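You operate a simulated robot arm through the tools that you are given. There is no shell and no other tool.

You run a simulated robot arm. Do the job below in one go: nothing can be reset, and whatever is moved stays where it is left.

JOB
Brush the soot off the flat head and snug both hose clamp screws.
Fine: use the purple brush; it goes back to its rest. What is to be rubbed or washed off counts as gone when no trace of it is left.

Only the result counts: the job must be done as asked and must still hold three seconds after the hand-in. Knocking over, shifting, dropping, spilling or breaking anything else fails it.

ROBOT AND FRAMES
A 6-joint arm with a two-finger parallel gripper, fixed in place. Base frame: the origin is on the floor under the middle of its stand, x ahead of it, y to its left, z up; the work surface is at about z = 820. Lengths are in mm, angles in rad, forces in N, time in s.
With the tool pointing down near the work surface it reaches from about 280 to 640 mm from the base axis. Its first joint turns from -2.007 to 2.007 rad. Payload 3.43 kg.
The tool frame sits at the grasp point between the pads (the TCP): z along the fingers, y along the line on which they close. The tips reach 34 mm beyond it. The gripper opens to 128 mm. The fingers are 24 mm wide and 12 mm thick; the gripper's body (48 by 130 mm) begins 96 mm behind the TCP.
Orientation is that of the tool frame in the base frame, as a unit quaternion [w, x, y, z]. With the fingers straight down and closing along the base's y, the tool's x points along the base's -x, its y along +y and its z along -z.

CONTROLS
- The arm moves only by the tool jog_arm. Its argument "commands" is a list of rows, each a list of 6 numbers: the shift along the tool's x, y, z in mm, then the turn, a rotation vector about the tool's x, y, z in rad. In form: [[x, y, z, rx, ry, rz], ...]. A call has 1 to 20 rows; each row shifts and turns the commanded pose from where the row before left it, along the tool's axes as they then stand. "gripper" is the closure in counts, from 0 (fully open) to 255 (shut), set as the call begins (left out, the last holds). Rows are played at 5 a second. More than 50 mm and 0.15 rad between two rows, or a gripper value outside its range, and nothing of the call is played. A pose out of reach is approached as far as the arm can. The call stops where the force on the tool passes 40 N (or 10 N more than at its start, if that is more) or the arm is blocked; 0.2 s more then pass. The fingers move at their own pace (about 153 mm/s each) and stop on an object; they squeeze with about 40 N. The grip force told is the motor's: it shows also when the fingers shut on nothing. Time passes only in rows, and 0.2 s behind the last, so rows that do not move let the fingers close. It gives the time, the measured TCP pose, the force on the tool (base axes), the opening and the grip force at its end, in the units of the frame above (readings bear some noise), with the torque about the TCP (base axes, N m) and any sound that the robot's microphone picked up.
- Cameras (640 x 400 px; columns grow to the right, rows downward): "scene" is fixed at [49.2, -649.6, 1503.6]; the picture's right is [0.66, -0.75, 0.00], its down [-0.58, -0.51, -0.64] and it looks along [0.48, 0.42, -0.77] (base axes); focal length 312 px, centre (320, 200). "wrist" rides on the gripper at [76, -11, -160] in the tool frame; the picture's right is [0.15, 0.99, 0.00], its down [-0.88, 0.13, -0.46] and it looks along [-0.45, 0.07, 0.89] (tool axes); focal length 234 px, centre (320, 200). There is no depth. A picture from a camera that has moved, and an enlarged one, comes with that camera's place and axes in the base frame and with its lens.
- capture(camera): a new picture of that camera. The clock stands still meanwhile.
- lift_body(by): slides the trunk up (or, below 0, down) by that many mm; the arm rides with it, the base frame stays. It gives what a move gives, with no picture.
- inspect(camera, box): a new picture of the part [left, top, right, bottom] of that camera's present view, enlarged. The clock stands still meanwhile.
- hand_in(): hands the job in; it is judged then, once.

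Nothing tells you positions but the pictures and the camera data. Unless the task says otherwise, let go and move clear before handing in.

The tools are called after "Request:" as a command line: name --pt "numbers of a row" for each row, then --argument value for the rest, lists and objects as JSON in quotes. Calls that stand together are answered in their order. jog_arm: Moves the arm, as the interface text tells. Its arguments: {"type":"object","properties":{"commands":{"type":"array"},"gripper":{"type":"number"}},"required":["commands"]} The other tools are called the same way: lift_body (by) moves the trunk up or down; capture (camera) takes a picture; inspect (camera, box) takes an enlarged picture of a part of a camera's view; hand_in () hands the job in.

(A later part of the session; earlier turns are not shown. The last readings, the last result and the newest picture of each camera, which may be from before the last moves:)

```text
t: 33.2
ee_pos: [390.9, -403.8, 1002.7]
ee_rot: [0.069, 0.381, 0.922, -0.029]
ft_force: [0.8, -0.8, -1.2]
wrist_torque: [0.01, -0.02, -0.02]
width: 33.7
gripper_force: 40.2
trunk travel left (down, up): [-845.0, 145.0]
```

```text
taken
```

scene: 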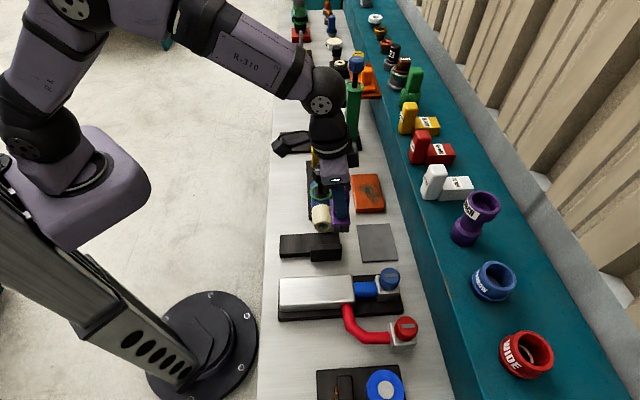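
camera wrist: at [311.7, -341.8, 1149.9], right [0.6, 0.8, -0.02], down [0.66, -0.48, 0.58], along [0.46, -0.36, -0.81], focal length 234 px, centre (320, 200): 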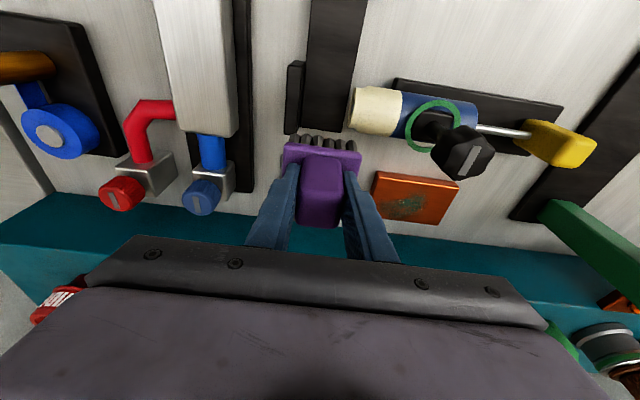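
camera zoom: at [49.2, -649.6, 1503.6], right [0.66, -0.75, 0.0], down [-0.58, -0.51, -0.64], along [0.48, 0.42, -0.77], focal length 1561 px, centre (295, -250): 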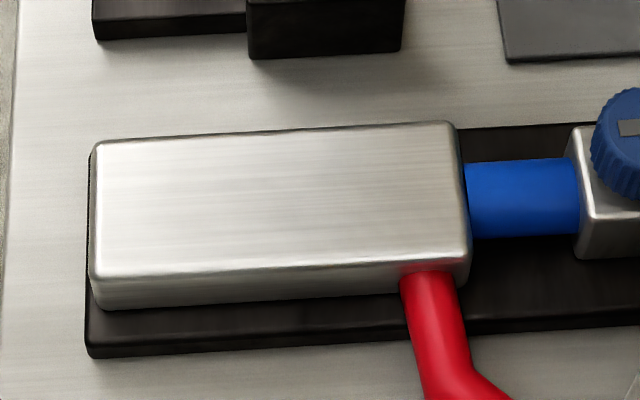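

The head is spotless. I'll carry the brush back over its rest.

Request:
jog_arm --pt "-33.2 0 5.02 0 0 0" --pt "-33.2 0 5.02 0 0 0" --pt "-33.2 0 5.02 0 0 0" --pt "0 0 0 0 0 0"

Request:
jog_arm --pt "3.74 0 24.72 0 0 0" --pt "3.74 0 24.72 0 0 0" --pt "3.74 0 24.72 0 0 0" --pt "1.49 0 9.89 0 0 0" --pt "0.9 0 5.93 0 0 0" --pt "0 0 0 0 0 0"

Request:
inspect --camera "scene" --box '[320, 170, 440, 270]'

Request:
inspect --camera "wrist" --box '[230, 80, 410, 240]'

```text
t: 34.2
ee_pos: [463.2, -474.3, 1003.5]
ee_rot: [0.069, 0.381, 0.921, -0.029]
ft_force: [0.1, 0.3, -0.4]
wrist_torque: [0.02, -0.03, -0.01]
width: 33.3
gripper_force: 39.5
trunk travel left (down, up): [-845.0, 145.0]
```

```text
t: 35.6
ee_pos: [462.0, -476.8, 912.4]
ee_rot: [0.07, 0.382, 0.921, -0.028]
ft_force: [-0.1, -0.1, -0.8]
wrist_torque: [0.0, 0.0, 0.02]
width: 33.8
gripper_force: 40.2
trunk travel left (down, up): [-845.0, 145.0]
```

```text
4.00 times, centred on (380, 220) of scene
camera zoom: at [49.2, -649.6, 1503.6], right [0.66, -0.75, 0.0], down [-0.58, -0.51, -0.64], along [0.48, 0.42, -0.77], focal length 1248 px, centre (80, 120)
```

zoom: 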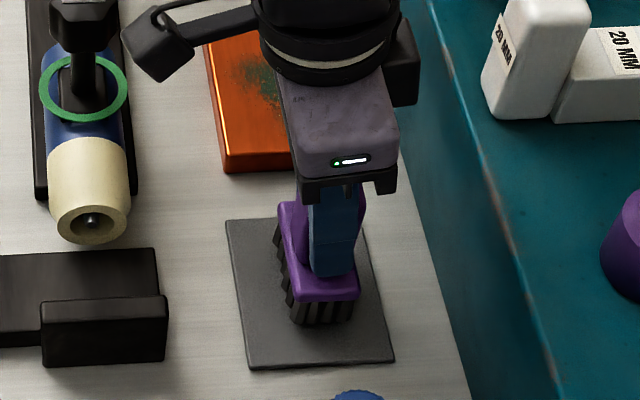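

```text
2.50 times, centred on (320, 160) of wrist
camera zoom: at [383.7, -413.3, 1060.1], right [0.6, 0.8, -0.02], down [0.66, -0.48, 0.58], along [0.46, -0.36, -0.81], focal length 585 px, centre (320, 300)
```

zoom: 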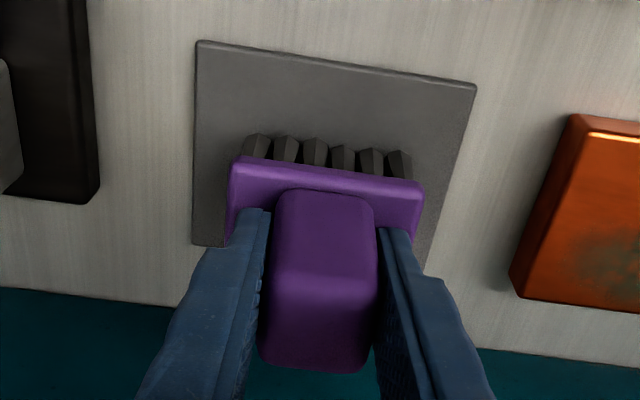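

The brush is about 8 mm above its rest and lined up. Lowering gently in 1–2 mm steps.

Request:
jog_arm --pt "0.3 0 1.98 0 0 0" --pt "0.3 0 1.98 0 0 0" --pt "0.15 0 0.99 0 0 0" --pt "0.15 0 0.99 0 0 0"

```text
t: 36.6
ee_pos: [462.1, -476.5, 906.1]
ee_rot: [0.069, 0.382, 0.921, -0.029]
ft_force: [-0.6, -0.1, -1.5]
wrist_torque: [-0.01, 0.0, 0.03]
width: 33.3
gripper_force: 39.7
trunk travel left (down, up): [-845.0, 145.0]
```

No contact yet at z≈906. Another 2 mm.

Request:
jog_arm --pt "0.15 0 0.99 0 0 0" --pt "0.15 0 0.99 0 0 0"

```text
t: 37.2
ee_pos: [462.6, -476.1, 902.6]
ee_rot: [0.069, 0.382, 0.921, -0.028]
ft_force: [1.0, -0.1, -0.9]
wrist_torque: [-0.01, 0.01, 0.0]
width: 33.5
gripper_force: 40.4
trunk travel left (down, up): [-845.0, 145.0]
```

Nearly at the original height. I'll lower 1 mm more and look for contact.

Request:
jog_arm --pt "0.15 0 0.99 0 0 0" --pt "0.08 0 0.5 0 0 0"

```text
t: 37.8
ee_pos: [462.9, -476.9, 903.2]
ee_rot: [0.071, 0.382, 0.921, -0.029]
ft_force: [0.6, 0.9, 4.0]
wrist_torque: [0.04, -0.09, 0.03]
width: 33.7
gripper_force: 40.2
trunk travel left (down, up): [-845.0, 145.0]
```

The bristles touch the rest with about 5 N. Releasing now.

Request:
jog_arm --pt "0 0 0 0 0 0" --pt "0 0 0 0 0 0" --pt "0 0 0 0 0 0" --gripper 115

Request:
jog_arm --pt "-2.99 0 -19.78 0 0 0" --pt "-4.48 0 -29.66 0 0 0" --pt "-5.98 0 -39.55 0 0 0" --pt "0 0 0 0 0 0"

Request:
capture --camera "wrist"

Request:
inspect --camera "scene" --box '[320, 170, 440, 270]'

```text
t: 38.6
ee_pos: [462.3, -475.3, 902.0]
ee_rot: [0.069, 0.381, 0.921, -0.029]
ft_force: [-0.4, 0.3, -0.2]
wrist_torque: [-0.02, 0.04, -0.01]
width: 70.5
gripper_force: 0.0
trunk travel left (down, up): [-845.0, 145.0]
```

```text
t: 39.6
ee_pos: [463.7, -475.1, 991.9]
ee_rot: [0.069, 0.382, 0.921, -0.029]
ft_force: [-0.4, -0.3, -0.5]
wrist_torque: [-0.01, 0.02, 0.04]
width: 70.6
gripper_force: 0.1
trunk travel left (down, up): [-845.0, 145.0]
```

```text
taken
camera wrist: at [384.6, -413.3, 1138.9], right [0.6, 0.8, -0.02], down [0.66, -0.48, 0.58], along [0.46, -0.36, -0.81], focal length 234 px, centre (320, 200)
```

wrist: 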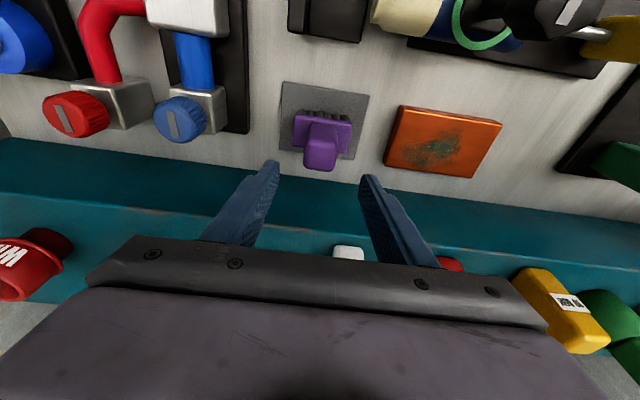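

```text
4.00 times, centred on (380, 220) of scene
camera zoom: at [49.2, -649.6, 1503.6], right [0.66, -0.75, 0.0], down [-0.58, -0.51, -0.64], along [0.48, 0.42, -0.77], focal length 1248 px, centre (80, 120)
```

zoom: 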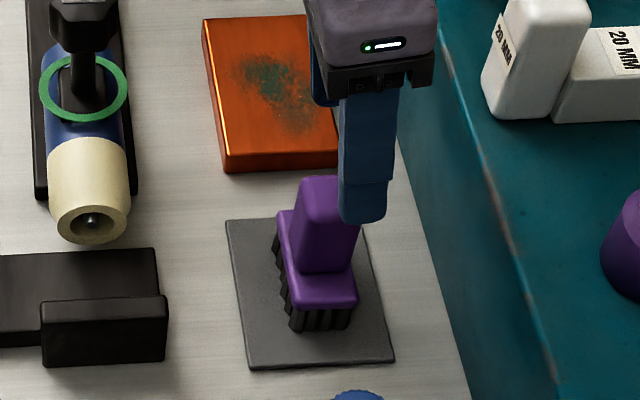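

The brush stands back on its rest. Next is the blue clamp knob, about 671 mm out. I'll tip the tool to 0.35 rad to get reach and some turning range, and move above it to look closely.

Request:
jog_arm --pt "0 0 0 0 -0.1 0" --pt "0 0 0 0 -0.1 0" --pt "1.0 -28 -0.35 0 0 0" --pt "1.0 -28 -0.35 0 0 0" --pt "1.0 -28 -0.35 0 0 0" --pt "1.0 -28 -0.35 0 0 0" --pt "1.0 -28 -0.35 0 0 0" --pt "0 0 0 0 0 0"

Request:
capture --camera "wrist"

Request:
inspect --camera "scene" --box '[340, 220, 440, 320]'

```text
t: 41.4
ee_pos: [359.4, -571.5, 993.2]
ee_rot: [0.161, 0.377, 0.91, -0.067]
ft_force: [1.0, 0.7, -0.1]
wrist_torque: [-0.02, 0.04, -0.01]
width: 70.2
gripper_force: 0.1
trunk travel left (down, up): [-845.0, 145.0]
```

```text
taken
camera wrist: at [262.2, -490.0, 1117.7], right [0.6, 0.8, -0.05], down [0.57, -0.38, 0.73], along [0.56, -0.47, -0.68], focal length 234 px, centre (320, 200)
```

wrist: 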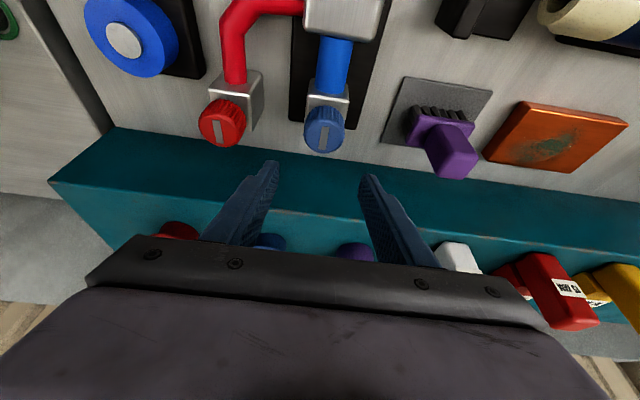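

```text
4.00 times, centred on (390, 270) of scene
camera zoom: at [49.2, -649.6, 1503.6], right [0.66, -0.75, 0.0], down [-0.58, -0.51, -0.64], along [0.48, 0.42, -0.77], focal length 1248 px, centre (40, -80)
```

zoom: 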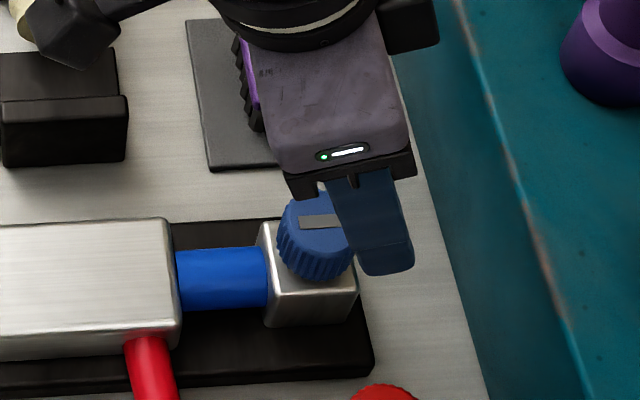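

Request:
inspect --camera "wrist" --box '[270, 60, 390, 180]'

Request:
inspect --camera "wrist" --box '[170, 60, 290, 180]'

```text
3.33 times, centred on (330, 120) of wrist
camera zoom: at [262.2, -490.0, 1117.7], right [0.6, 0.8, -0.05], down [0.57, -0.38, 0.73], along [0.56, -0.47, -0.68], focal length 781 px, centre (287, 467)
```

zoom: 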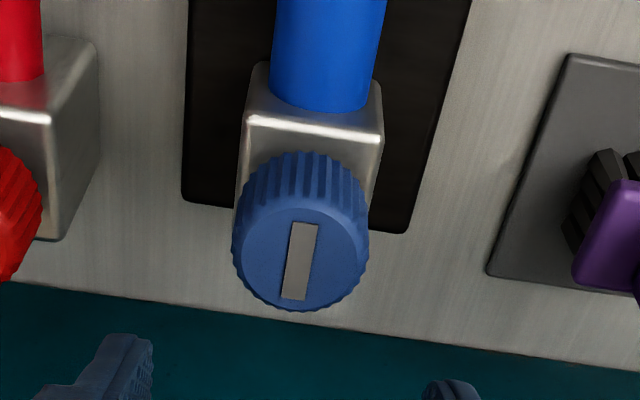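

```text
3.33 times, centred on (230, 120) of wrist
camera zoom: at [262.2, -490.0, 1117.7], right [0.6, 0.8, -0.05], down [0.57, -0.38, 0.73], along [0.56, -0.47, -0.68], focal length 781 px, centre (620, 467)
```

zoom: 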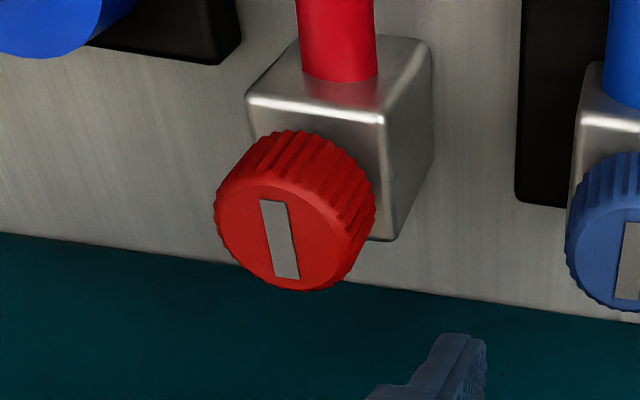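

The knob axis is vertical, its top is near z≈923 at about (356,-569), and it is about 39 mm across. I'll swing the tipped tool 40° counter-clockwise, so there is room for a long clockwise stroke, and come to just above the knob.

Request:
jog_arm --pt "0 0 0 -0.048 0 -0.1315" --pt "0 0 0 -0.048 0 -0.1315" --pt "0 0 0 -0.048 0 -0.1315" --pt "0 0 0 -0.048 0 -0.1315" --pt "0 0 0 -0.048 0 -0.1315" --pt "0 0 0 0 0 0"

Request:
jog_arm --pt "11.2 0.95 13.5 0 0 0" --pt "11.2 0.95 13.5 0 0 0" --pt "0 0 0 0 0 0"

Request:
capture --camera "wrist"

Request:
inspect --camera "scene" --box '[330, 220, 450, 320]'

```text
t: 42.8
ee_pos: [358.2, -569.0, 991.9]
ee_rot: [0.174, 0.041, 0.984, -0.007]
ft_force: [-0.4, 0.1, 0.1]
wrist_torque: [-0.03, -0.02, -0.02]
width: 70.2
gripper_force: 0.0
trunk travel left (down, up): [-845.0, 145.0]
```

```text
t: 43.6
ee_pos: [346.8, -569.1, 959.8]
ee_rot: [0.174, 0.043, 0.984, -0.008]
ft_force: [0.0, 0.0, 0.0]
wrist_torque: [0.0, -0.02, 0.0]
width: 70.5
gripper_force: 0.0
trunk travel left (down, up): [-845.0, 145.0]
```

```text
taken
camera wrist: at [219.8, -569.2, 1083.4], right [-0.05, 1.0, -0.05], down [0.68, 0.07, 0.73], along [0.73, 0.0, -0.68], focal length 234 px, centre (320, 200)
```

wrist: 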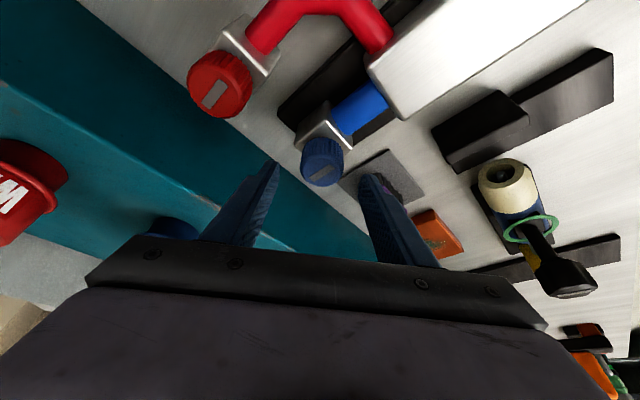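

```text
4.00 times, centred on (390, 270) of scene
camera zoom: at [49.2, -649.6, 1503.6], right [0.66, -0.75, 0.0], down [-0.58, -0.51, -0.64], along [0.48, 0.42, -0.77], focal length 1248 px, centre (40, -80)
```

zoom: 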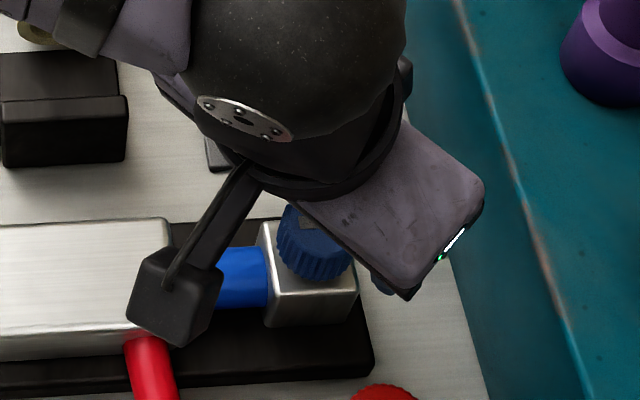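

The knob appears centred between the fingertips. Zooming in to check alignment before descending.

Request:
inspect --camera "wrist" --box '[250, 90, 390, 210]'

```text
3.33 times, centred on (320, 150) of wrist
camera zoom: at [219.8, -569.2, 1083.4], right [-0.05, 1.0, -0.05], down [0.68, 0.07, 0.73], along [0.73, 0.0, -0.68], focal length 781 px, centre (320, 367)
```

zoom: 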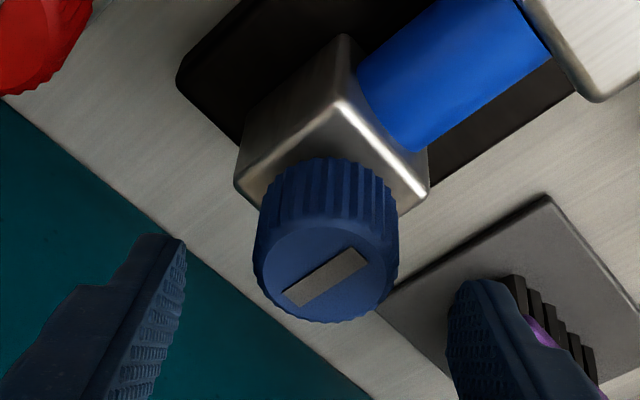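

The knob is centred between the fingers. Descending 25 mm so the pads cover the knob's side.

Request:
jog_arm --pt "4.29 0 11.75 0 0 0" --pt "4.29 0 11.75 0 0 0" --pt "0 0 0 0 0 0"

Request:
inspect --camera "wrist" --box '[250, 90, 390, 210]'

```text
t: 44.4
ee_pos: [347.6, -568.6, 933.0]
ee_rot: [0.174, 0.043, 0.984, -0.008]
ft_force: [0.6, -0.3, 0.4]
wrist_torque: [0.04, 0.01, -0.02]
width: 70.3
gripper_force: 0.0
trunk travel left (down, up): [-845.0, 145.0]
```

```text
3.33 times, centred on (320, 150) of wrist
camera zoom: at [220.7, -568.6, 1058.8], right [-0.05, 1.0, -0.05], down [0.68, 0.07, 0.73], along [0.73, 0.0, -0.68], focal length 781 px, centre (320, 367)
```

zoom: 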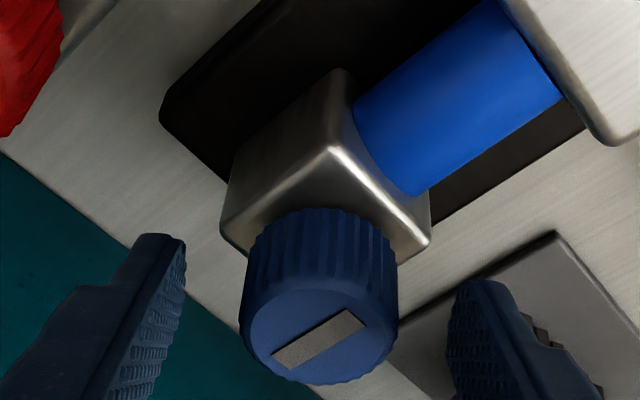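

The pads are beside the knob. Closing the gripper on it.

Request:
jog_arm --pt "0 0 0 0 0 0" --pt "0 0 0 0 0 0" --pt "0 0 0 0 0 0" --pt "0 0 0 0 0 0" --gripper 255

Request:
inspect --camera "wrist" --box '[250, 90, 390, 210]'

```text
t: 45.4
ee_pos: [347.8, -568.1, 933.8]
ee_rot: [0.173, 0.042, 0.984, -0.008]
ft_force: [0.7, 0.3, -1.0]
wrist_torque: [-0.06, -0.08, 0.0]
width: 38.4
gripper_force: 44.8
trunk travel left (down, up): [-845.0, 145.0]
```

```text
3.33 times, centred on (320, 150) of wrist
camera zoom: at [220.8, -568.6, 1058.8], right [-0.05, 1.0, -0.05], down [0.68, 0.07, 0.73], along [0.73, 0.0, -0.68], focal length 781 px, centre (320, 367)
```

zoom: 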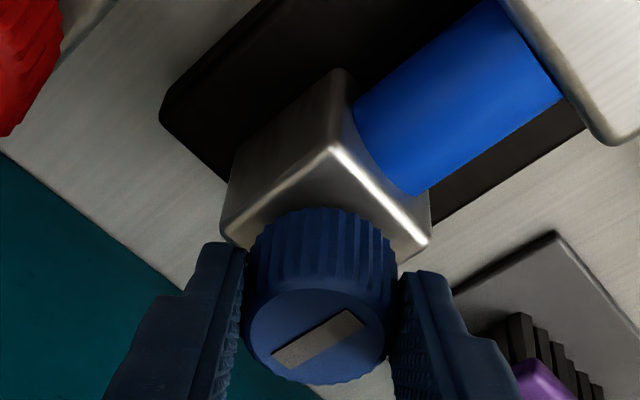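

Gripped at 38 mm with no side load. I'll start turning clockwise gently, about 0.2 rad, and read the torque.

Request:
jog_arm --pt "-0.035 0.749 0.013 0.0343 0 0.0939" --pt "-0.035 0.749 0.013 0.0343 0 0.0939"

Request:
inspect --camera "wrist" --box '[250, 90, 390, 210]'

```text
t: 46.0
ee_pos: [347.6, -566.5, 934.7]
ee_rot: [0.172, 0.141, 0.975, -0.024]
ft_force: [1.8, 0.6, -3.4]
wrist_torque: [-0.05, -0.07, 0.02]
width: 38.4
gripper_force: 45.3
trunk travel left (down, up): [-845.0, 145.0]
```

```text
3.33 times, centred on (320, 150) of wrist
camera zoom: at [223.6, -541.7, 1058.8], right [0.15, 0.99, -0.05], down [0.68, -0.07, 0.73], along [0.72, -0.14, -0.68], focal length 781 px, centre (320, 367)
```

zoom: 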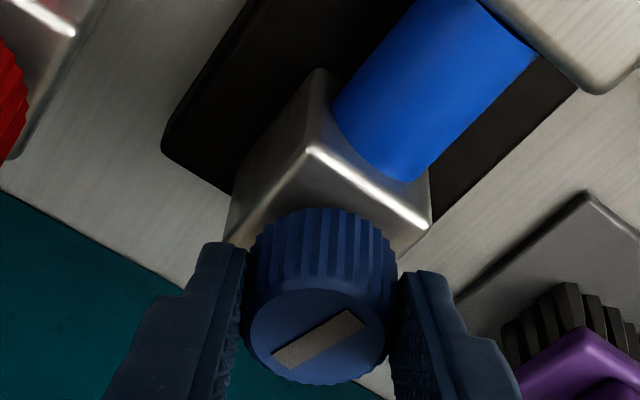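

The knob turns freely with the gripper, and the slight downward pull suggests it is threading in. I'll keep turning clockwise.

Request:
jog_arm --pt "-0.035 0.749 0.013 0.0343 0 0.0939" --pt "-0.035 0.749 0.013 0.0343 0 0.0939" --pt "-0.035 0.749 0.013 0.0343 0 0.0939"

```text
t: 46.8
ee_pos: [349.3, -564.1, 934.4]
ee_rot: [0.166, 0.285, 0.943, -0.05]
ft_force: [4.3, 4.8, -3.7]
wrist_torque: [0.1, 0.03, 0.07]
width: 38.5
gripper_force: 44.9
trunk travel left (down, up): [-845.0, 145.0]
```

Some side load shows that the knob's axis is about 1–2 mm further from the tool than assumed. I'll correct the pivot and go on turning.

Request:
jog_arm --pt "0.13 1.85 0.49 0.0343 0 0.0939" --pt "-0.045 0.95 0.016 0.0343 0 0.0939" --pt "-0.045 0.95 0.016 0.0343 0 0.0939"

Request:
inspect --camera "wrist" --box '[250, 90, 390, 210]'

```text
t: 47.6
ee_pos: [350.6, -562.8, 932.1]
ee_rot: [0.158, 0.422, 0.889, -0.076]
ft_force: [2.5, 3.1, -2.8]
wrist_torque: [0.27, 0.17, 0.05]
width: 38.3
gripper_force: 45.2
trunk travel left (down, up): [-845.0, 145.0]
```

```text
3.33 times, centred on (320, 150) of wrist
camera zoom: at [262.4, -471.3, 1058.2], right [0.68, 0.73, -0.05], down [0.53, -0.44, 0.73], along [0.51, -0.52, -0.68], focal length 781 px, centre (320, 367)
```

zoom: 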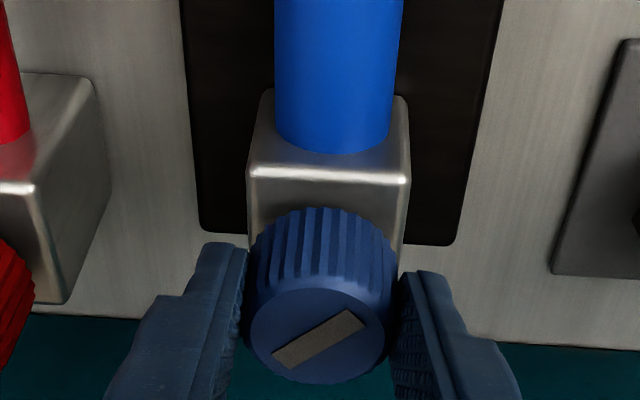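

Still turning without slip after 0.8 rad, and the torque about the screw axis is small. Continuing clockwise.

Request:
jog_arm --pt "0.13 1.4 0.49 0.0343 0 0.0939" --pt "-0.045 0.95 0.016 0.0343 0 0.0939" --pt "-0.045 0.95 0.016 0.0343 0 0.0939" --pt "-0.045 0.95 0.016 0.0343 0 0.0939"

```text
t: 48.6
ee_pos: [355.1, -561.3, 933.0]
ee_rot: [0.139, 0.591, 0.787, -0.106]
ft_force: [0.9, 0.5, -4.5]
wrist_torque: [-0.2, -0.17, 0.01]
width: 38.2
gripper_force: 45.6
trunk travel left (down, up): [-845.0, 145.0]
```

Torque about the axis is still near zero at 1.2 rad. Continuing.

Request:
jog_arm --pt "-0.045 0.95 0.016 0.0343 0 0.0939" --pt "-0.045 0.95 0.016 0.0343 0 0.0939" --pt "-0.045 0.95 0.016 0.0343 0 0.0939"

Request:
inspect --camera "wrist" --box '[250, 90, 390, 210]'

```text
t: 49.4
ee_pos: [357.4, -561.0, 932.1]
ee_rot: [0.122, 0.702, 0.69, -0.125]
ft_force: [1.1, -2.3, -5.5]
wrist_torque: [-0.01, 0.11, 0.04]
width: 38.4
gripper_force: 44.7
trunk travel left (down, up): [-845.0, 145.0]
```

```text
3.33 times, centred on (320, 150) of wrist
camera zoom: at [347.4, -433.8, 1057.6], right [0.99, 0.12, -0.05], down [0.12, -0.67, 0.73], along [0.05, -0.73, -0.68], focal length 781 px, centre (320, 367)
```

zoom: 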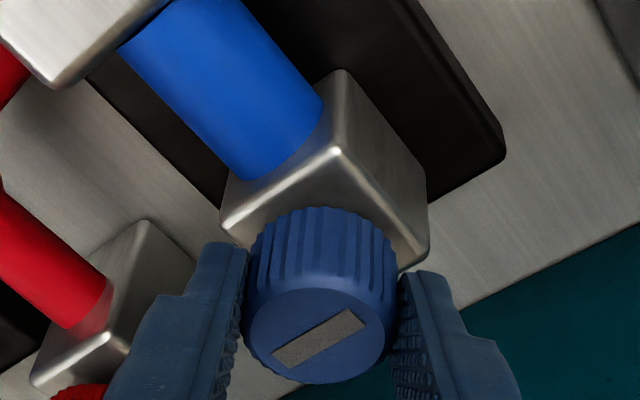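

1.5 rad turned with no slip and no resistance. Four more steps before regripping.

Request:
jog_arm --pt "0.13 0.95 0.49 0.0343 0 0.0939" --pt "-0.045 0.95 0.016 0.0343 0 0.0939" --pt "-0.045 0.95 0.016 0.0343 0 0.0939"

```text
t: 50.2
ee_pos: [360.9, -560.9, 931.4]
ee_rot: [0.102, 0.797, 0.578, -0.142]
ft_force: [-0.6, -3.3, -2.0]
wrist_torque: [-0.27, -0.02, -0.02]
width: 38.4
gripper_force: 45.6
trunk travel left (down, up): [-845.0, 145.0]
```

Still free at 1.8 rad. Two more steps, then I'll regrip for another stroke.

Request:
jog_arm --pt "-0.045 0.95 0.016 0.0343 0 0.0939" --pt "-0.045 0.95 0.016 0.0343 0 0.0939"

Request:
inspect --camera "wrist" --box '[250, 90, 390, 210]'

```text
t: 50.8
ee_pos: [360.8, -561.1, 932.3]
ee_rot: [0.087, 0.851, 0.496, -0.15]
ft_force: [0.4, -2.4, -1.2]
wrist_torque: [0.02, 0.14, 0.01]
width: 38.3
gripper_force: 44.8
trunk travel left (down, up): [-845.0, 145.0]
```

```text
3.33 times, centred on (320, 150) of wrist
camera zoom: at [413.2, -446.0, 1056.9], right [0.93, -0.37, -0.05], down [-0.22, -0.65, 0.73], along [-0.3, -0.67, -0.68], focal length 781 px, centre (320, 367)
```

zoom: 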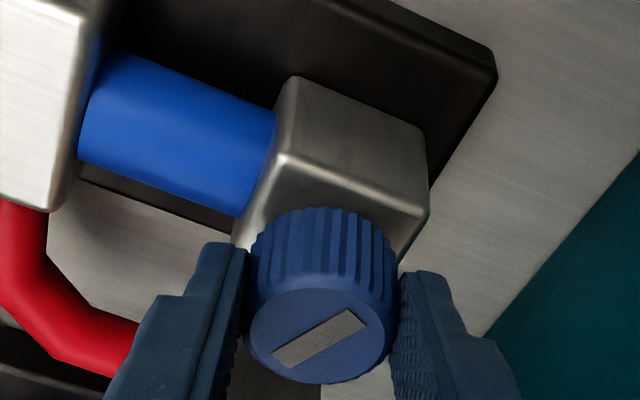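

Two radians turned and still loose. I'll open, swing back 1.96 rad around the knob, and regrip.

Request:
jog_arm --pt "0 0 0 0 0 0" --pt "0 0 0 0 0 0" --pt "-0.087 -1.326 0.032 -0.048 0 -0.1315" --pt "-0.087 -1.326 0.032 -0.048 0 -0.1315" --pt "-0.087 -1.326 0.032 -0.048 0 -0.1315" --pt "-0.087 -1.326 0.032 -0.048 0 -0.1315" --pt "-0.087 -1.326 0.032 -0.048 0 -0.1315" --pt "-0.087 -1.326 0.032 -0.048 0 -0.1315" --pt "-0.087 -1.326 0.032 -0.048 0 -0.1315" --pt "-0.087 -1.326 0.032 -0.048 0 -0.1315" --pt "-0.087 -1.326 0.032 -0.048 0 -0.1315" --pt "-0.087 -1.326 0.032 -0.048 0 -0.1315" --pt "-0.087 -1.326 0.032 -0.048 0 -0.1315" --pt "-0.087 -1.326 0.032 -0.048 0 -0.1315" --pt "-0.087 -1.326 0.032 -0.048 0 -0.1315" --pt "-0.087 -1.326 0.032 -0.048 0 -0.1315" --pt "0 0 0 0 0 0" --gripper 115

Request:
inspect --camera "wrist" --box '[250, 90, 390, 210]'

```text
t: 54.4
ee_pos: [348.7, -567.7, 933.6]
ee_rot: [0.173, 0.062, 0.983, -0.012]
ft_force: [-0.5, 0.6, -0.1]
wrist_torque: [-0.02, -0.02, -0.01]
width: 70.3
gripper_force: 0.1
trunk travel left (down, up): [-845.0, 145.0]
```

```text
3.33 times, centred on (320, 150) of wrist
camera zoom: at [220.2, -562.3, 1059.2], right [-0.01, 1.0, -0.05], down [0.68, 0.05, 0.73], along [0.73, -0.03, -0.68], focal length 781 px, centre (320, 367)
```

zoom: 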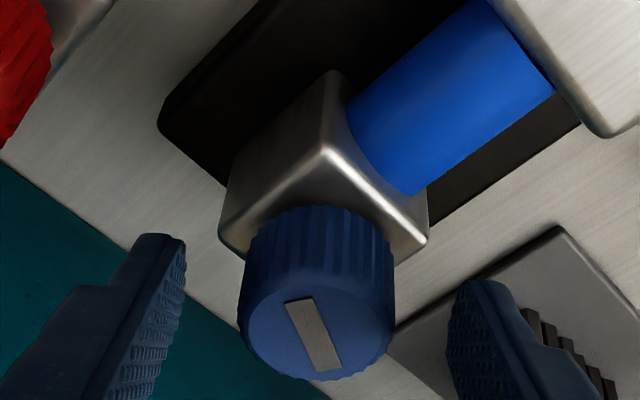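

The knob slot shows the rotation took. Regripping and turning on.

Request:
jog_arm --pt "0 0 0 0 0 0" --pt "0 0 0 0 0 0" --pt "0 0 0 0 0 0" --pt "-0.045 0.95 0.016 0.0343 0 0.0939" --pt "-0.045 0.95 0.016 0.0343 0 0.0939" --pt "-0.045 0.95 0.016 0.0343 0 0.0939" --gripper 255

```text
t: 55.8
ee_pos: [347.9, -565.3, 933.0]
ee_rot: [0.169, 0.209, 0.962, -0.037]
ft_force: [-0.2, -0.5, 2.1]
wrist_torque: [0.24, -0.18, -0.01]
width: 38.7
gripper_force: 44.6
trunk travel left (down, up): [-845.0, 145.0]
```

Still no resistance about the axis. Continuing in steps of 0.1 rad.

Request:
jog_arm --pt "-0.045 0.95 0.016 0.0343 0 0.0939" --pt "-0.045 0.95 0.016 0.0343 0 0.0939" --pt "-0.045 0.95 0.016 0.0343 0 0.0939"

Request:
jog_arm --pt "-0.045 0.95 0.016 0.0343 0 0.0939" --pt "-0.045 0.95 0.016 0.0343 0 0.0939" --pt "-0.045 0.95 0.016 0.0343 0 0.0939"

```text
t: 56.6
ee_pos: [349.5, -563.5, 933.2]
ee_rot: [0.162, 0.351, 0.92, -0.064]
ft_force: [-1.4, 2.0, 1.9]
wrist_torque: [0.56, -0.01, -0.04]
width: 38.8
gripper_force: 44.9
trunk travel left (down, up): [-845.0, 145.0]
```

```text
t: 57.4
ee_pos: [352.0, -560.2, 932.5]
ee_rot: [0.152, 0.484, 0.857, -0.087]
ft_force: [-0.8, -0.1, -0.1]
wrist_torque: [0.38, -0.14, -0.01]
width: 38.6
gripper_force: 45.2
trunk travel left (down, up): [-845.0, 145.0]
```

Axis torque is still near zero at about 2.9 rad in total. Continuing.

Request:
jog_arm --pt "-0.045 0.95 0.016 0.0343 0 0.0939" --pt "-0.045 0.95 0.016 0.0343 0 0.0939" --pt "-0.045 0.95 0.016 0.0343 0 0.0939"

Request:
jog_arm --pt "-0.045 0.95 0.016 0.0343 0 0.0939" --pt "-0.045 0.95 0.016 0.0343 0 0.0939" --pt "-0.045 0.95 0.016 0.0343 0 0.0939"

Request:
inspect --camera "wrist" --box '[250, 90, 390, 210]'

```text
t: 58.2
ee_pos: [353.8, -559.6, 933.2]
ee_rot: [0.137, 0.607, 0.776, -0.108]
ft_force: [1.4, 0.2, -3.0]
wrist_torque: [-0.11, -0.49, -0.01]
width: 38.9
gripper_force: 44.6
trunk travel left (down, up): [-845.0, 145.0]
```

```text
t: 59.0
ee_pos: [358.4, -559.0, 932.8]
ee_rot: [0.119, 0.716, 0.677, -0.127]
ft_force: [3.6, -1.0, -2.5]
wrist_torque: [0.34, -0.54, 0.06]
width: 38.8
gripper_force: 44.8
trunk travel left (down, up): [-845.0, 145.0]
```

```text
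3.33 times, centred on (320, 150) of wrist
camera zoom: at [353.0, -432.6, 1057.3], right [1.0, 0.08, -0.05], down [0.09, -0.68, 0.73], along [0.02, -0.73, -0.68], focal length 781 px, centre (320, 367)
```

zoom: 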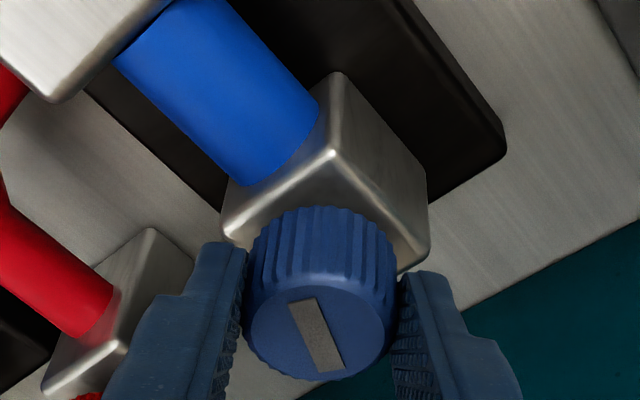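

Total is about 3.5 rad, with no slip. Continuing to the end of this stroke.

Request:
jog_arm --pt "-0.045 0.95 0.016 0.0343 0 0.0939" --pt "-0.045 0.95 0.016 0.0343 0 0.0939"

Request:
jog_arm --pt "-0.045 0.95 0.016 0.0343 0 0.0939" --pt "-0.045 0.95 0.016 0.0343 0 0.0939"

```text
t: 59.6
ee_pos: [359.8, -559.1, 931.9]
ee_rot: [0.106, 0.78, 0.601, -0.139]
ft_force: [4.3, -0.7, -4.5]
wrist_torque: [0.05, -0.47, 0.18]
width: 38.7
gripper_force: 45.1
trunk travel left (down, up): [-845.0, 145.0]
```

```text
t: 60.2
ee_pos: [362.2, -561.3, 932.2]
ee_rot: [0.091, 0.836, 0.52, -0.15]
ft_force: [6.1, -0.5, -5.8]
wrist_torque: [0.33, -0.52, 0.59]
width: 38.8
gripper_force: 45.6
trunk travel left (down, up): [-845.0, 145.0]
```

The torque about the axis has started to rise (0.06, 0.18, then 0.59 N·m), so the screw is seating. I'll check for slip and go on in small steps.

Request:
inspect --camera "wrist" --box '[250, 90, 390, 210]'

Request:
jog_arm --pt "-0.022 0.475 0.008 0.01715 0 0.04695"

Request:
inspect --camera "wrist" --box '[250, 90, 390, 210]'

```text
3.33 times, centred on (320, 150) of wrist
camera zoom: at [406.3, -442.0, 1056.9], right [0.95, -0.31, -0.05], down [-0.18, -0.66, 0.73], along [-0.26, -0.68, -0.68], focal length 781 px, centre (320, 367)
```

zoom: 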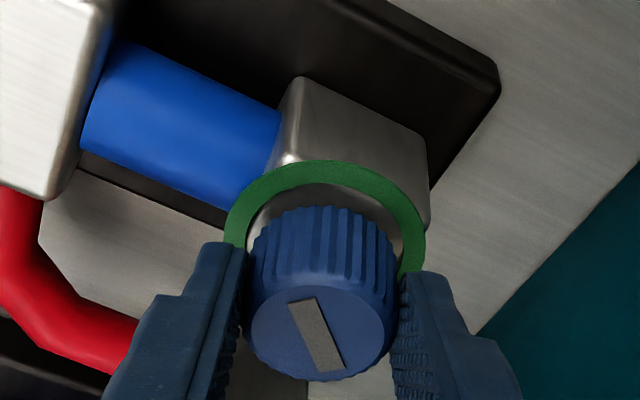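

```text
t: 60.6
ee_pos: [361.9, -561.5, 933.5]
ee_rot: [0.087, 0.847, 0.501, -0.153]
ft_force: [6.0, 0.8, -7.2]
wrist_torque: [-0.11, -0.6, 0.63]
width: 38.7
gripper_force: 44.5
trunk travel left (down, up): [-845.0, 145.0]
```

```text
3.33 times, centred on (320, 150) of wrist
camera zoom: at [412.6, -444.7, 1057.0], right [0.93, -0.36, -0.05], down [-0.21, -0.65, 0.73], along [-0.3, -0.67, -0.68], focal length 781 px, centre (320, 367)
```

zoom: 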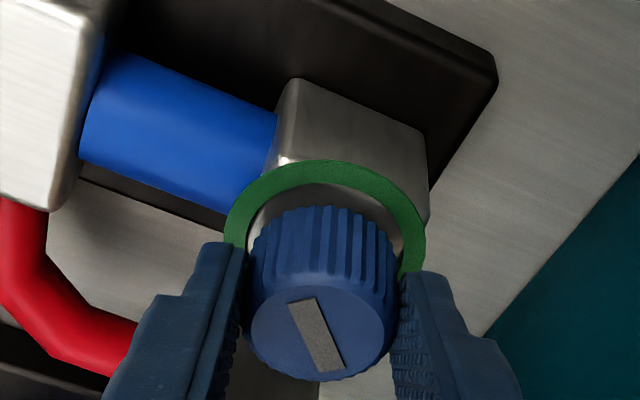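

A green ring has appeared around the blue knob's base, so it is snug, and it is still green after the last small step. I'll open and lift off.

Request:
jog_arm --pt "0 0 0 0 0 0" --pt "0 0 0 0 0 0" --pt "0 0 0 0 0 0" --gripper 115

Request:
jog_arm --pt "-6.86 0 -18.79 0 0 0" --pt "-6.86 0 -18.79 0 0 0" --pt "-6.86 0 -18.79 0 0 0" --pt "0 0 0 0 0 0"

Request:
capture --camera "wrist"

Request:
capture --camera "scene"

```text
t: 61.4
ee_pos: [360.6, -560.4, 932.6]
ee_rot: [0.088, 0.849, 0.499, -0.152]
ft_force: [-0.2, 0.8, 0.0]
wrist_torque: [0.0, 0.02, 0.02]
width: 70.1
gripper_force: 0.1
trunk travel left (down, up): [-845.0, 145.0]
```

```text
t: 62.4
ee_pos: [360.0, -560.5, 993.8]
ee_rot: [0.089, 0.848, 0.5, -0.152]
ft_force: [-0.4, -0.9, 0.3]
wrist_torque: [-0.01, 0.0, -0.01]
width: 70.4
gripper_force: 0.0
trunk travel left (down, up): [-845.0, 145.0]
```

```text
taken
camera wrist: at [412.0, -443.6, 1118.1], right [0.93, -0.36, -0.05], down [-0.21, -0.65, 0.73], along [-0.3, -0.67, -0.68], focal length 234 px, centre (320, 200)
```

wrist: 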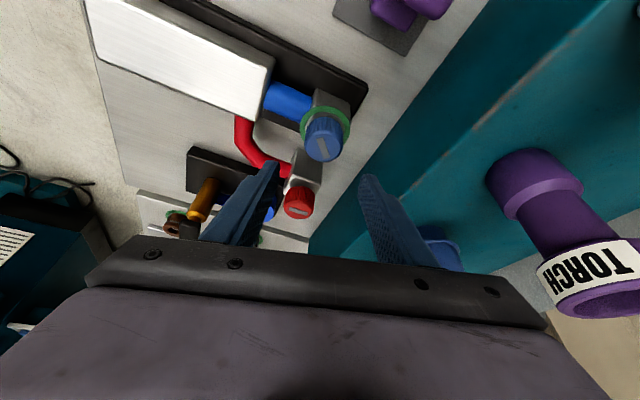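

```text
taken
```

scene: 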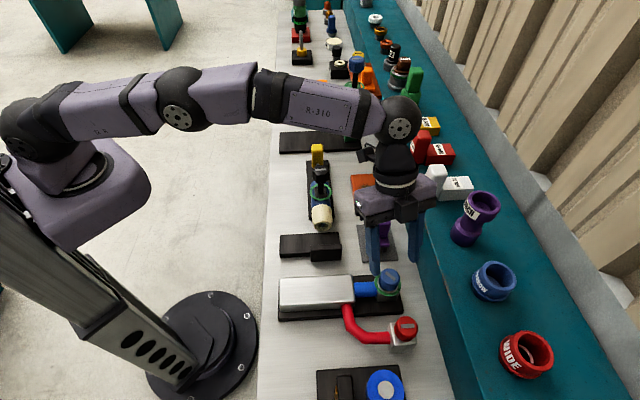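

The blue knob is done and its green ring stays on. For the red one, farther out at about 710 mm, I'll swing back counter-clockwise, tip the tool a bit more (0.45 rad) and move above it.

Request:
jog_arm --pt "0 0 0 -0.0467 0 -0.1279" --pt "0 0 0 -0.0467 0 -0.1279" --pt "0 0 0 -0.0467 0 -0.1279" --pt "0 0 0 -0.0467 0 -0.1279" --pt "0 0 0 -0.0467 0 -0.1279" --pt "0 0 0 -0.0467 0 -0.1279" --pt "0 0 0 -0.0467 0 -0.1279" --pt "0 0 0 -0.0467 0 -0.1279" --pt "0 0 0 -0.0467 0 -0.1279" --pt "0 0 0 -0.0467 0 -0.1279" --pt "0 0 0 -0.0467 0 -0.1279" --pt "0 0 0 -0.0467 0 -0.1279" --pt "0 0 0 -0.0467 0 -0.1279" --pt "0 0 0 0 -0.1 0" --pt "0 0 0 0 0 0"

Request:
jog_arm --pt "17.03 -34.3 -0.83 0 0 0" --pt "17.03 -34.3 -0.83 0 0 0" --pt "17.03 -34.3 -0.83 0 0 0" --pt "0 0 0 0 0 0"

Request:
capture --camera "wrist"

Request:
capture --camera "scene"

```text
t: 65.6
ee_pos: [361.4, -560.8, 992.6]
ee_rot: [0.219, 0.148, 0.964, -0.035]
ft_force: [-0.1, -0.1, 0.6]
wrist_torque: [-0.02, 0.01, 0.01]
width: 70.4
gripper_force: 0.1
trunk travel left (down, up): [-845.0, 145.0]
```

```text
t: 66.6
ee_pos: [277.7, -624.4, 970.2]
ee_rot: [0.219, 0.149, 0.964, -0.035]
ft_force: [0.3, 0.4, 0.4]
wrist_torque: [-0.01, 0.02, 0.0]
width: 70.1
gripper_force: 0.0
out of reach, approached as far as the arm can: row 3
trunk travel left (down, up): [-845.0, 145.0]
```

```text
taken
camera wrist: at [142.5, -594.3, 1082.4], right [0.17, 0.98, -0.06], down [0.61, -0.05, 0.79], along [0.77, -0.18, -0.61], focal length 234 px, centre (320, 200)
```

wrist: 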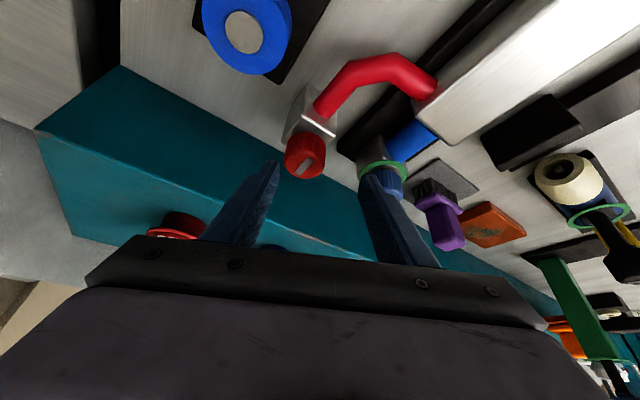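

```text
taken
```

scene: 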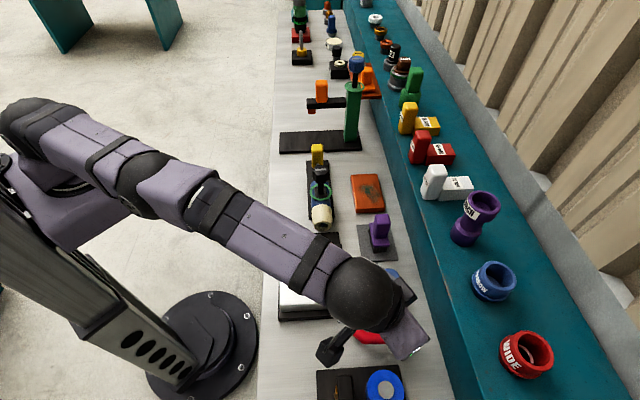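

The arm stretched out at that swing angle. Its pivot turns out to be about 55 mm ahead of the stand's middle, so I need to start less far round. I'll first re-measure the red knob from here.

Request:
inspect --camera "wrist" --box '[250, 90, 390, 210]'

Request:
inspect --camera "scene" --box '[340, 260, 440, 360]'

```text
3.33 times, centred on (320, 150) of wrist
camera zoom: at [142.5, -594.3, 1082.4], right [0.17, 0.98, -0.06], down [0.61, -0.05, 0.79], along [0.77, -0.18, -0.61], focal length 781 px, centre (320, 367)
```

zoom: 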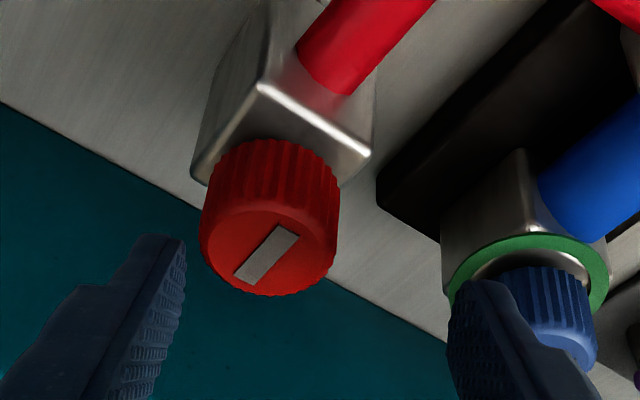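

```text
4.00 times, centred on (390, 310) of scene
camera zoom: at [49.2, -649.6, 1503.6], right [0.66, -0.75, 0.0], down [-0.58, -0.51, -0.64], along [0.48, 0.42, -0.77], focal length 1248 px, centre (40, -240)
```

zoom: 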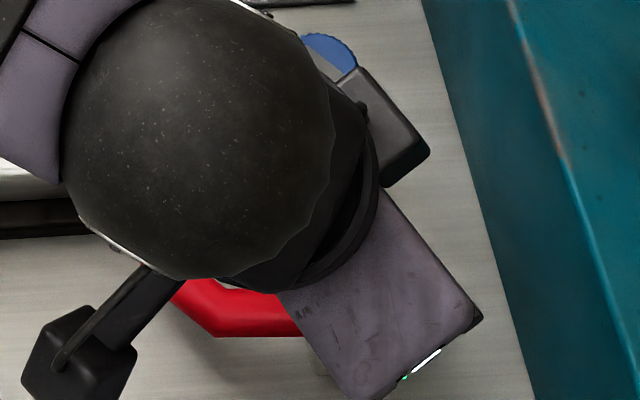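

The red knob sits at about (293.5,-647.5). I'll swing 10° clockwise, tip to 0.5 rad and move to just above it.

Request:
jog_arm --pt "0 0 0 0.0392 0 0.081" --pt "0 0 0 0.0392 0 0.081" --pt "0 0 0 0 -0.05 0" --pt "-3.94 -6.5 5.0 0 0 0" --pt "-3.94 -6.5 5.0 0 0 0" --pt "0 0 0 0 0 0"

Request:
inspect --camera "wrist" --box '[250, 90, 390, 210]'

```text
t: 68.0
ee_pos: [280.8, -640.8, 965.2]
ee_rot: [0.24, 0.233, 0.941, -0.06]
ft_force: [0.1, 1.4, 0.0]
wrist_torque: [0.02, 0.0, -0.01]
width: 70.4
gripper_force: 0.1
trunk travel left (down, up): [-845.0, 145.0]
```

```text
3.33 times, centred on (320, 150) of wrist
camera zoom: at [148.7, -583.6, 1070.3], right [0.35, 0.93, -0.07], down [0.55, -0.14, 0.82], along [0.76, -0.33, -0.57], focal length 781 px, centre (320, 367)
```

zoom: 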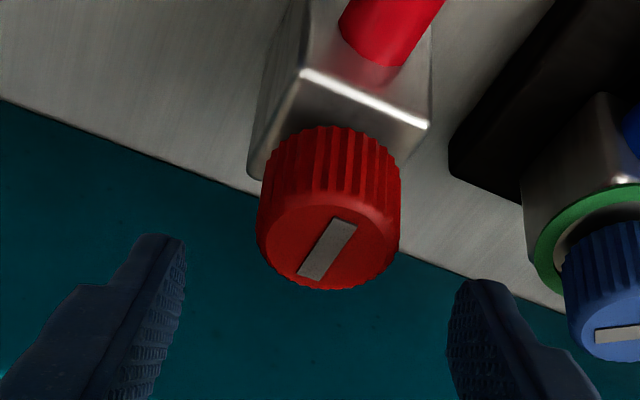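

The knob is centred between the fingers. Descending about 31 mm to gripping height.

Request:
jog_arm --pt "6.7 0 14.0 0 0 0" --pt "6.7 0 14.0 0 0 0" --pt "0 0 0 0 0 0"

Request:
inspect --camera "wrist" --box '[250, 90, 390, 210]'

```text
t: 68.8
ee_pos: [282.2, -643.0, 935.4]
ee_rot: [0.239, 0.234, 0.94, -0.061]
ft_force: [-0.6, -0.3, -0.2]
wrist_torque: [0.01, 0.01, 0.0]
width: 70.3
gripper_force: 0.0
trunk travel left (down, up): [-845.0, 145.0]
```

```text
3.33 times, centred on (320, 150) of wrist
camera zoom: at [150.6, -584.8, 1040.0], right [0.35, 0.93, -0.07], down [0.55, -0.14, 0.82], along [0.76, -0.33, -0.57], focal length 781 px, centre (320, 367)
```

zoom: 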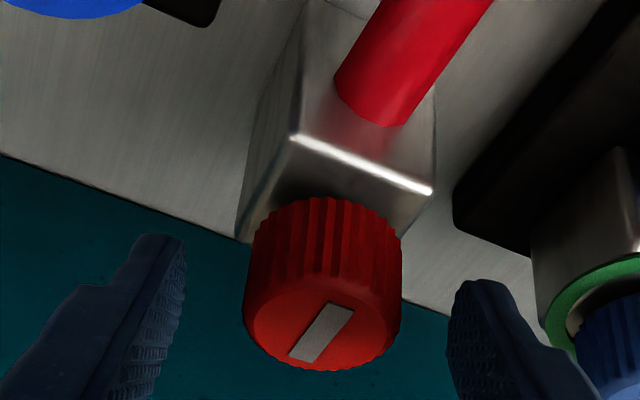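

The pads flank the red knob. Closing, then turning the first 0.2 rad clockwise.

Request:
jog_arm --pt "0 0 0 0 0 0" --pt "0 0 0 0 0 0" --pt "0 0 0 0 0 0" --gripper 255

Request:
jog_arm --pt "-0.059 1.348 0.032 0.0479 0 0.0878" --pt "-0.059 1.348 0.032 0.0479 0 0.0878"

Request:
inspect --camera "wrist" --box '[250, 90, 390, 210]'

```text
t: 69.6
ee_pos: [282.5, -641.7, 933.6]
ee_rot: [0.239, 0.233, 0.941, -0.06]
ft_force: [1.9, 2.6, -1.1]
wrist_torque: [0.0, -0.14, 0.01]
width: 38.1
gripper_force: 45.2
trunk travel left (down, up): [-845.0, 145.0]
```

```text
t: 70.2
ee_pos: [284.7, -640.2, 934.9]
ee_rot: [0.232, 0.326, 0.912, -0.084]
ft_force: [1.5, 4.0, -3.8]
wrist_torque: [-0.33, -0.21, 0.06]
width: 38.0
gripper_force: 44.9
trunk travel left (down, up): [-845.0, 145.0]
```

```text
3.33 times, centred on (320, 150) of wrist
camera zoom: at [166.3, -557.4, 1040.1], right [0.53, 0.85, -0.07], down [0.51, -0.25, 0.82], along [0.68, -0.47, -0.57], focal length 781 px, centre (320, 367)
```

zoom: 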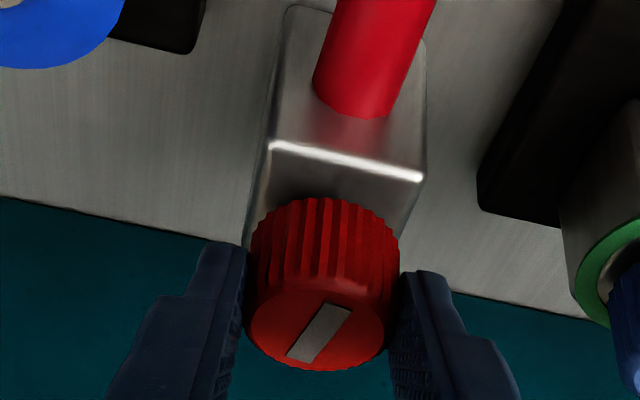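

The red knob turns with the gripper and is free. I'll add a small pivot correction and go on.

Request:
jog_arm --pt "0.18 2.1 0.47 0.0479 0 0.0878" --pt "-0.059 1.348 0.032 0.0479 0 0.0878" --pt "-0.059 1.348 0.032 0.0479 0 0.0878"

Request:
jog_arm --pt "-0.059 1.348 0.032 0.0479 0 0.0878" --pt "-0.059 1.348 0.032 0.0479 0 0.0878" --pt "-0.059 1.348 0.032 0.0479 0 0.0878"

```text
t: 71.0
ee_pos: [286.6, -637.6, 934.9]
ee_rot: [0.218, 0.459, 0.853, -0.119]
ft_force: [-1.4, -0.6, -0.6]
wrist_torque: [0.46, 0.8, -0.03]
width: 38.1
gripper_force: 45.2
trunk travel left (down, up): [-845.0, 145.0]
```

```text
t: 71.8
ee_pos: [291.4, -636.5, 933.4]
ee_rot: [0.198, 0.581, 0.775, -0.15]
ft_force: [-5.8, -4.3, -1.9]
wrist_torque: [-0.64, 0.54, -0.07]
width: 37.9
gripper_force: 45.2
trunk travel left (down, up): [-845.0, 145.0]
```

Side load is now the other way, so I'll trim the pivot back 1 mm and continue (0.8 rad so far).

Request:
jog_arm --pt "-0.057 0.2 0.031 0.0479 0 0.0878" --pt "-0.057 1.3 0.031 0.0479 0 0.0878" --pt "-0.057 1.3 0.031 0.0479 0 0.0878"

Request:
inspect --camera "wrist" --box '[250, 90, 390, 210]'

```text
t: 72.6
ee_pos: [293.5, -636.3, 933.9]
ee_rot: [0.173, 0.691, 0.679, -0.177]
ft_force: [-4.2, -4.5, -1.0]
wrist_torque: [0.19, 0.36, -0.07]
width: 38.3
gripper_force: 45.3
trunk travel left (down, up): [-845.0, 145.0]
```

```text
3.33 times, centred on (320, 150) of wrist
camera zoom: at [284.1, -492.1, 1038.9], right [0.99, 0.11, -0.07], down [0.12, -0.56, 0.82], along [0.05, -0.82, -0.57], focal length 781 px, centre (320, 367)
```

zoom: 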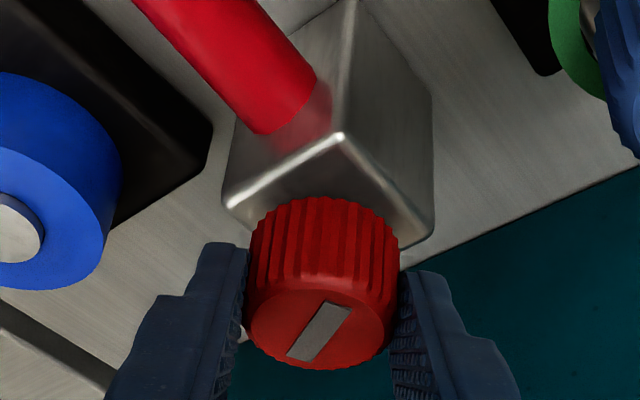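

1.1 rad done, still free. A small outward trim, then on.

Request:
jog_arm --pt "-0.76 0.5 0.41 0.0479 0 0.0878" --pt "-0.056 1.28 0.03 0.0479 0 0.0878" --pt "-0.056 1.28 0.03 0.0479 0 0.0878"

```text
t: 73.4
ee_pos: [296.1, -636.1, 934.0]
ee_rot: [0.145, 0.784, 0.57, -0.199]
ft_force: [-0.3, -1.7, -1.6]
wrist_torque: [-0.19, 0.24, 0.03]
width: 38.2
gripper_force: 45.2
trunk travel left (down, up): [-845.0, 145.0]
```

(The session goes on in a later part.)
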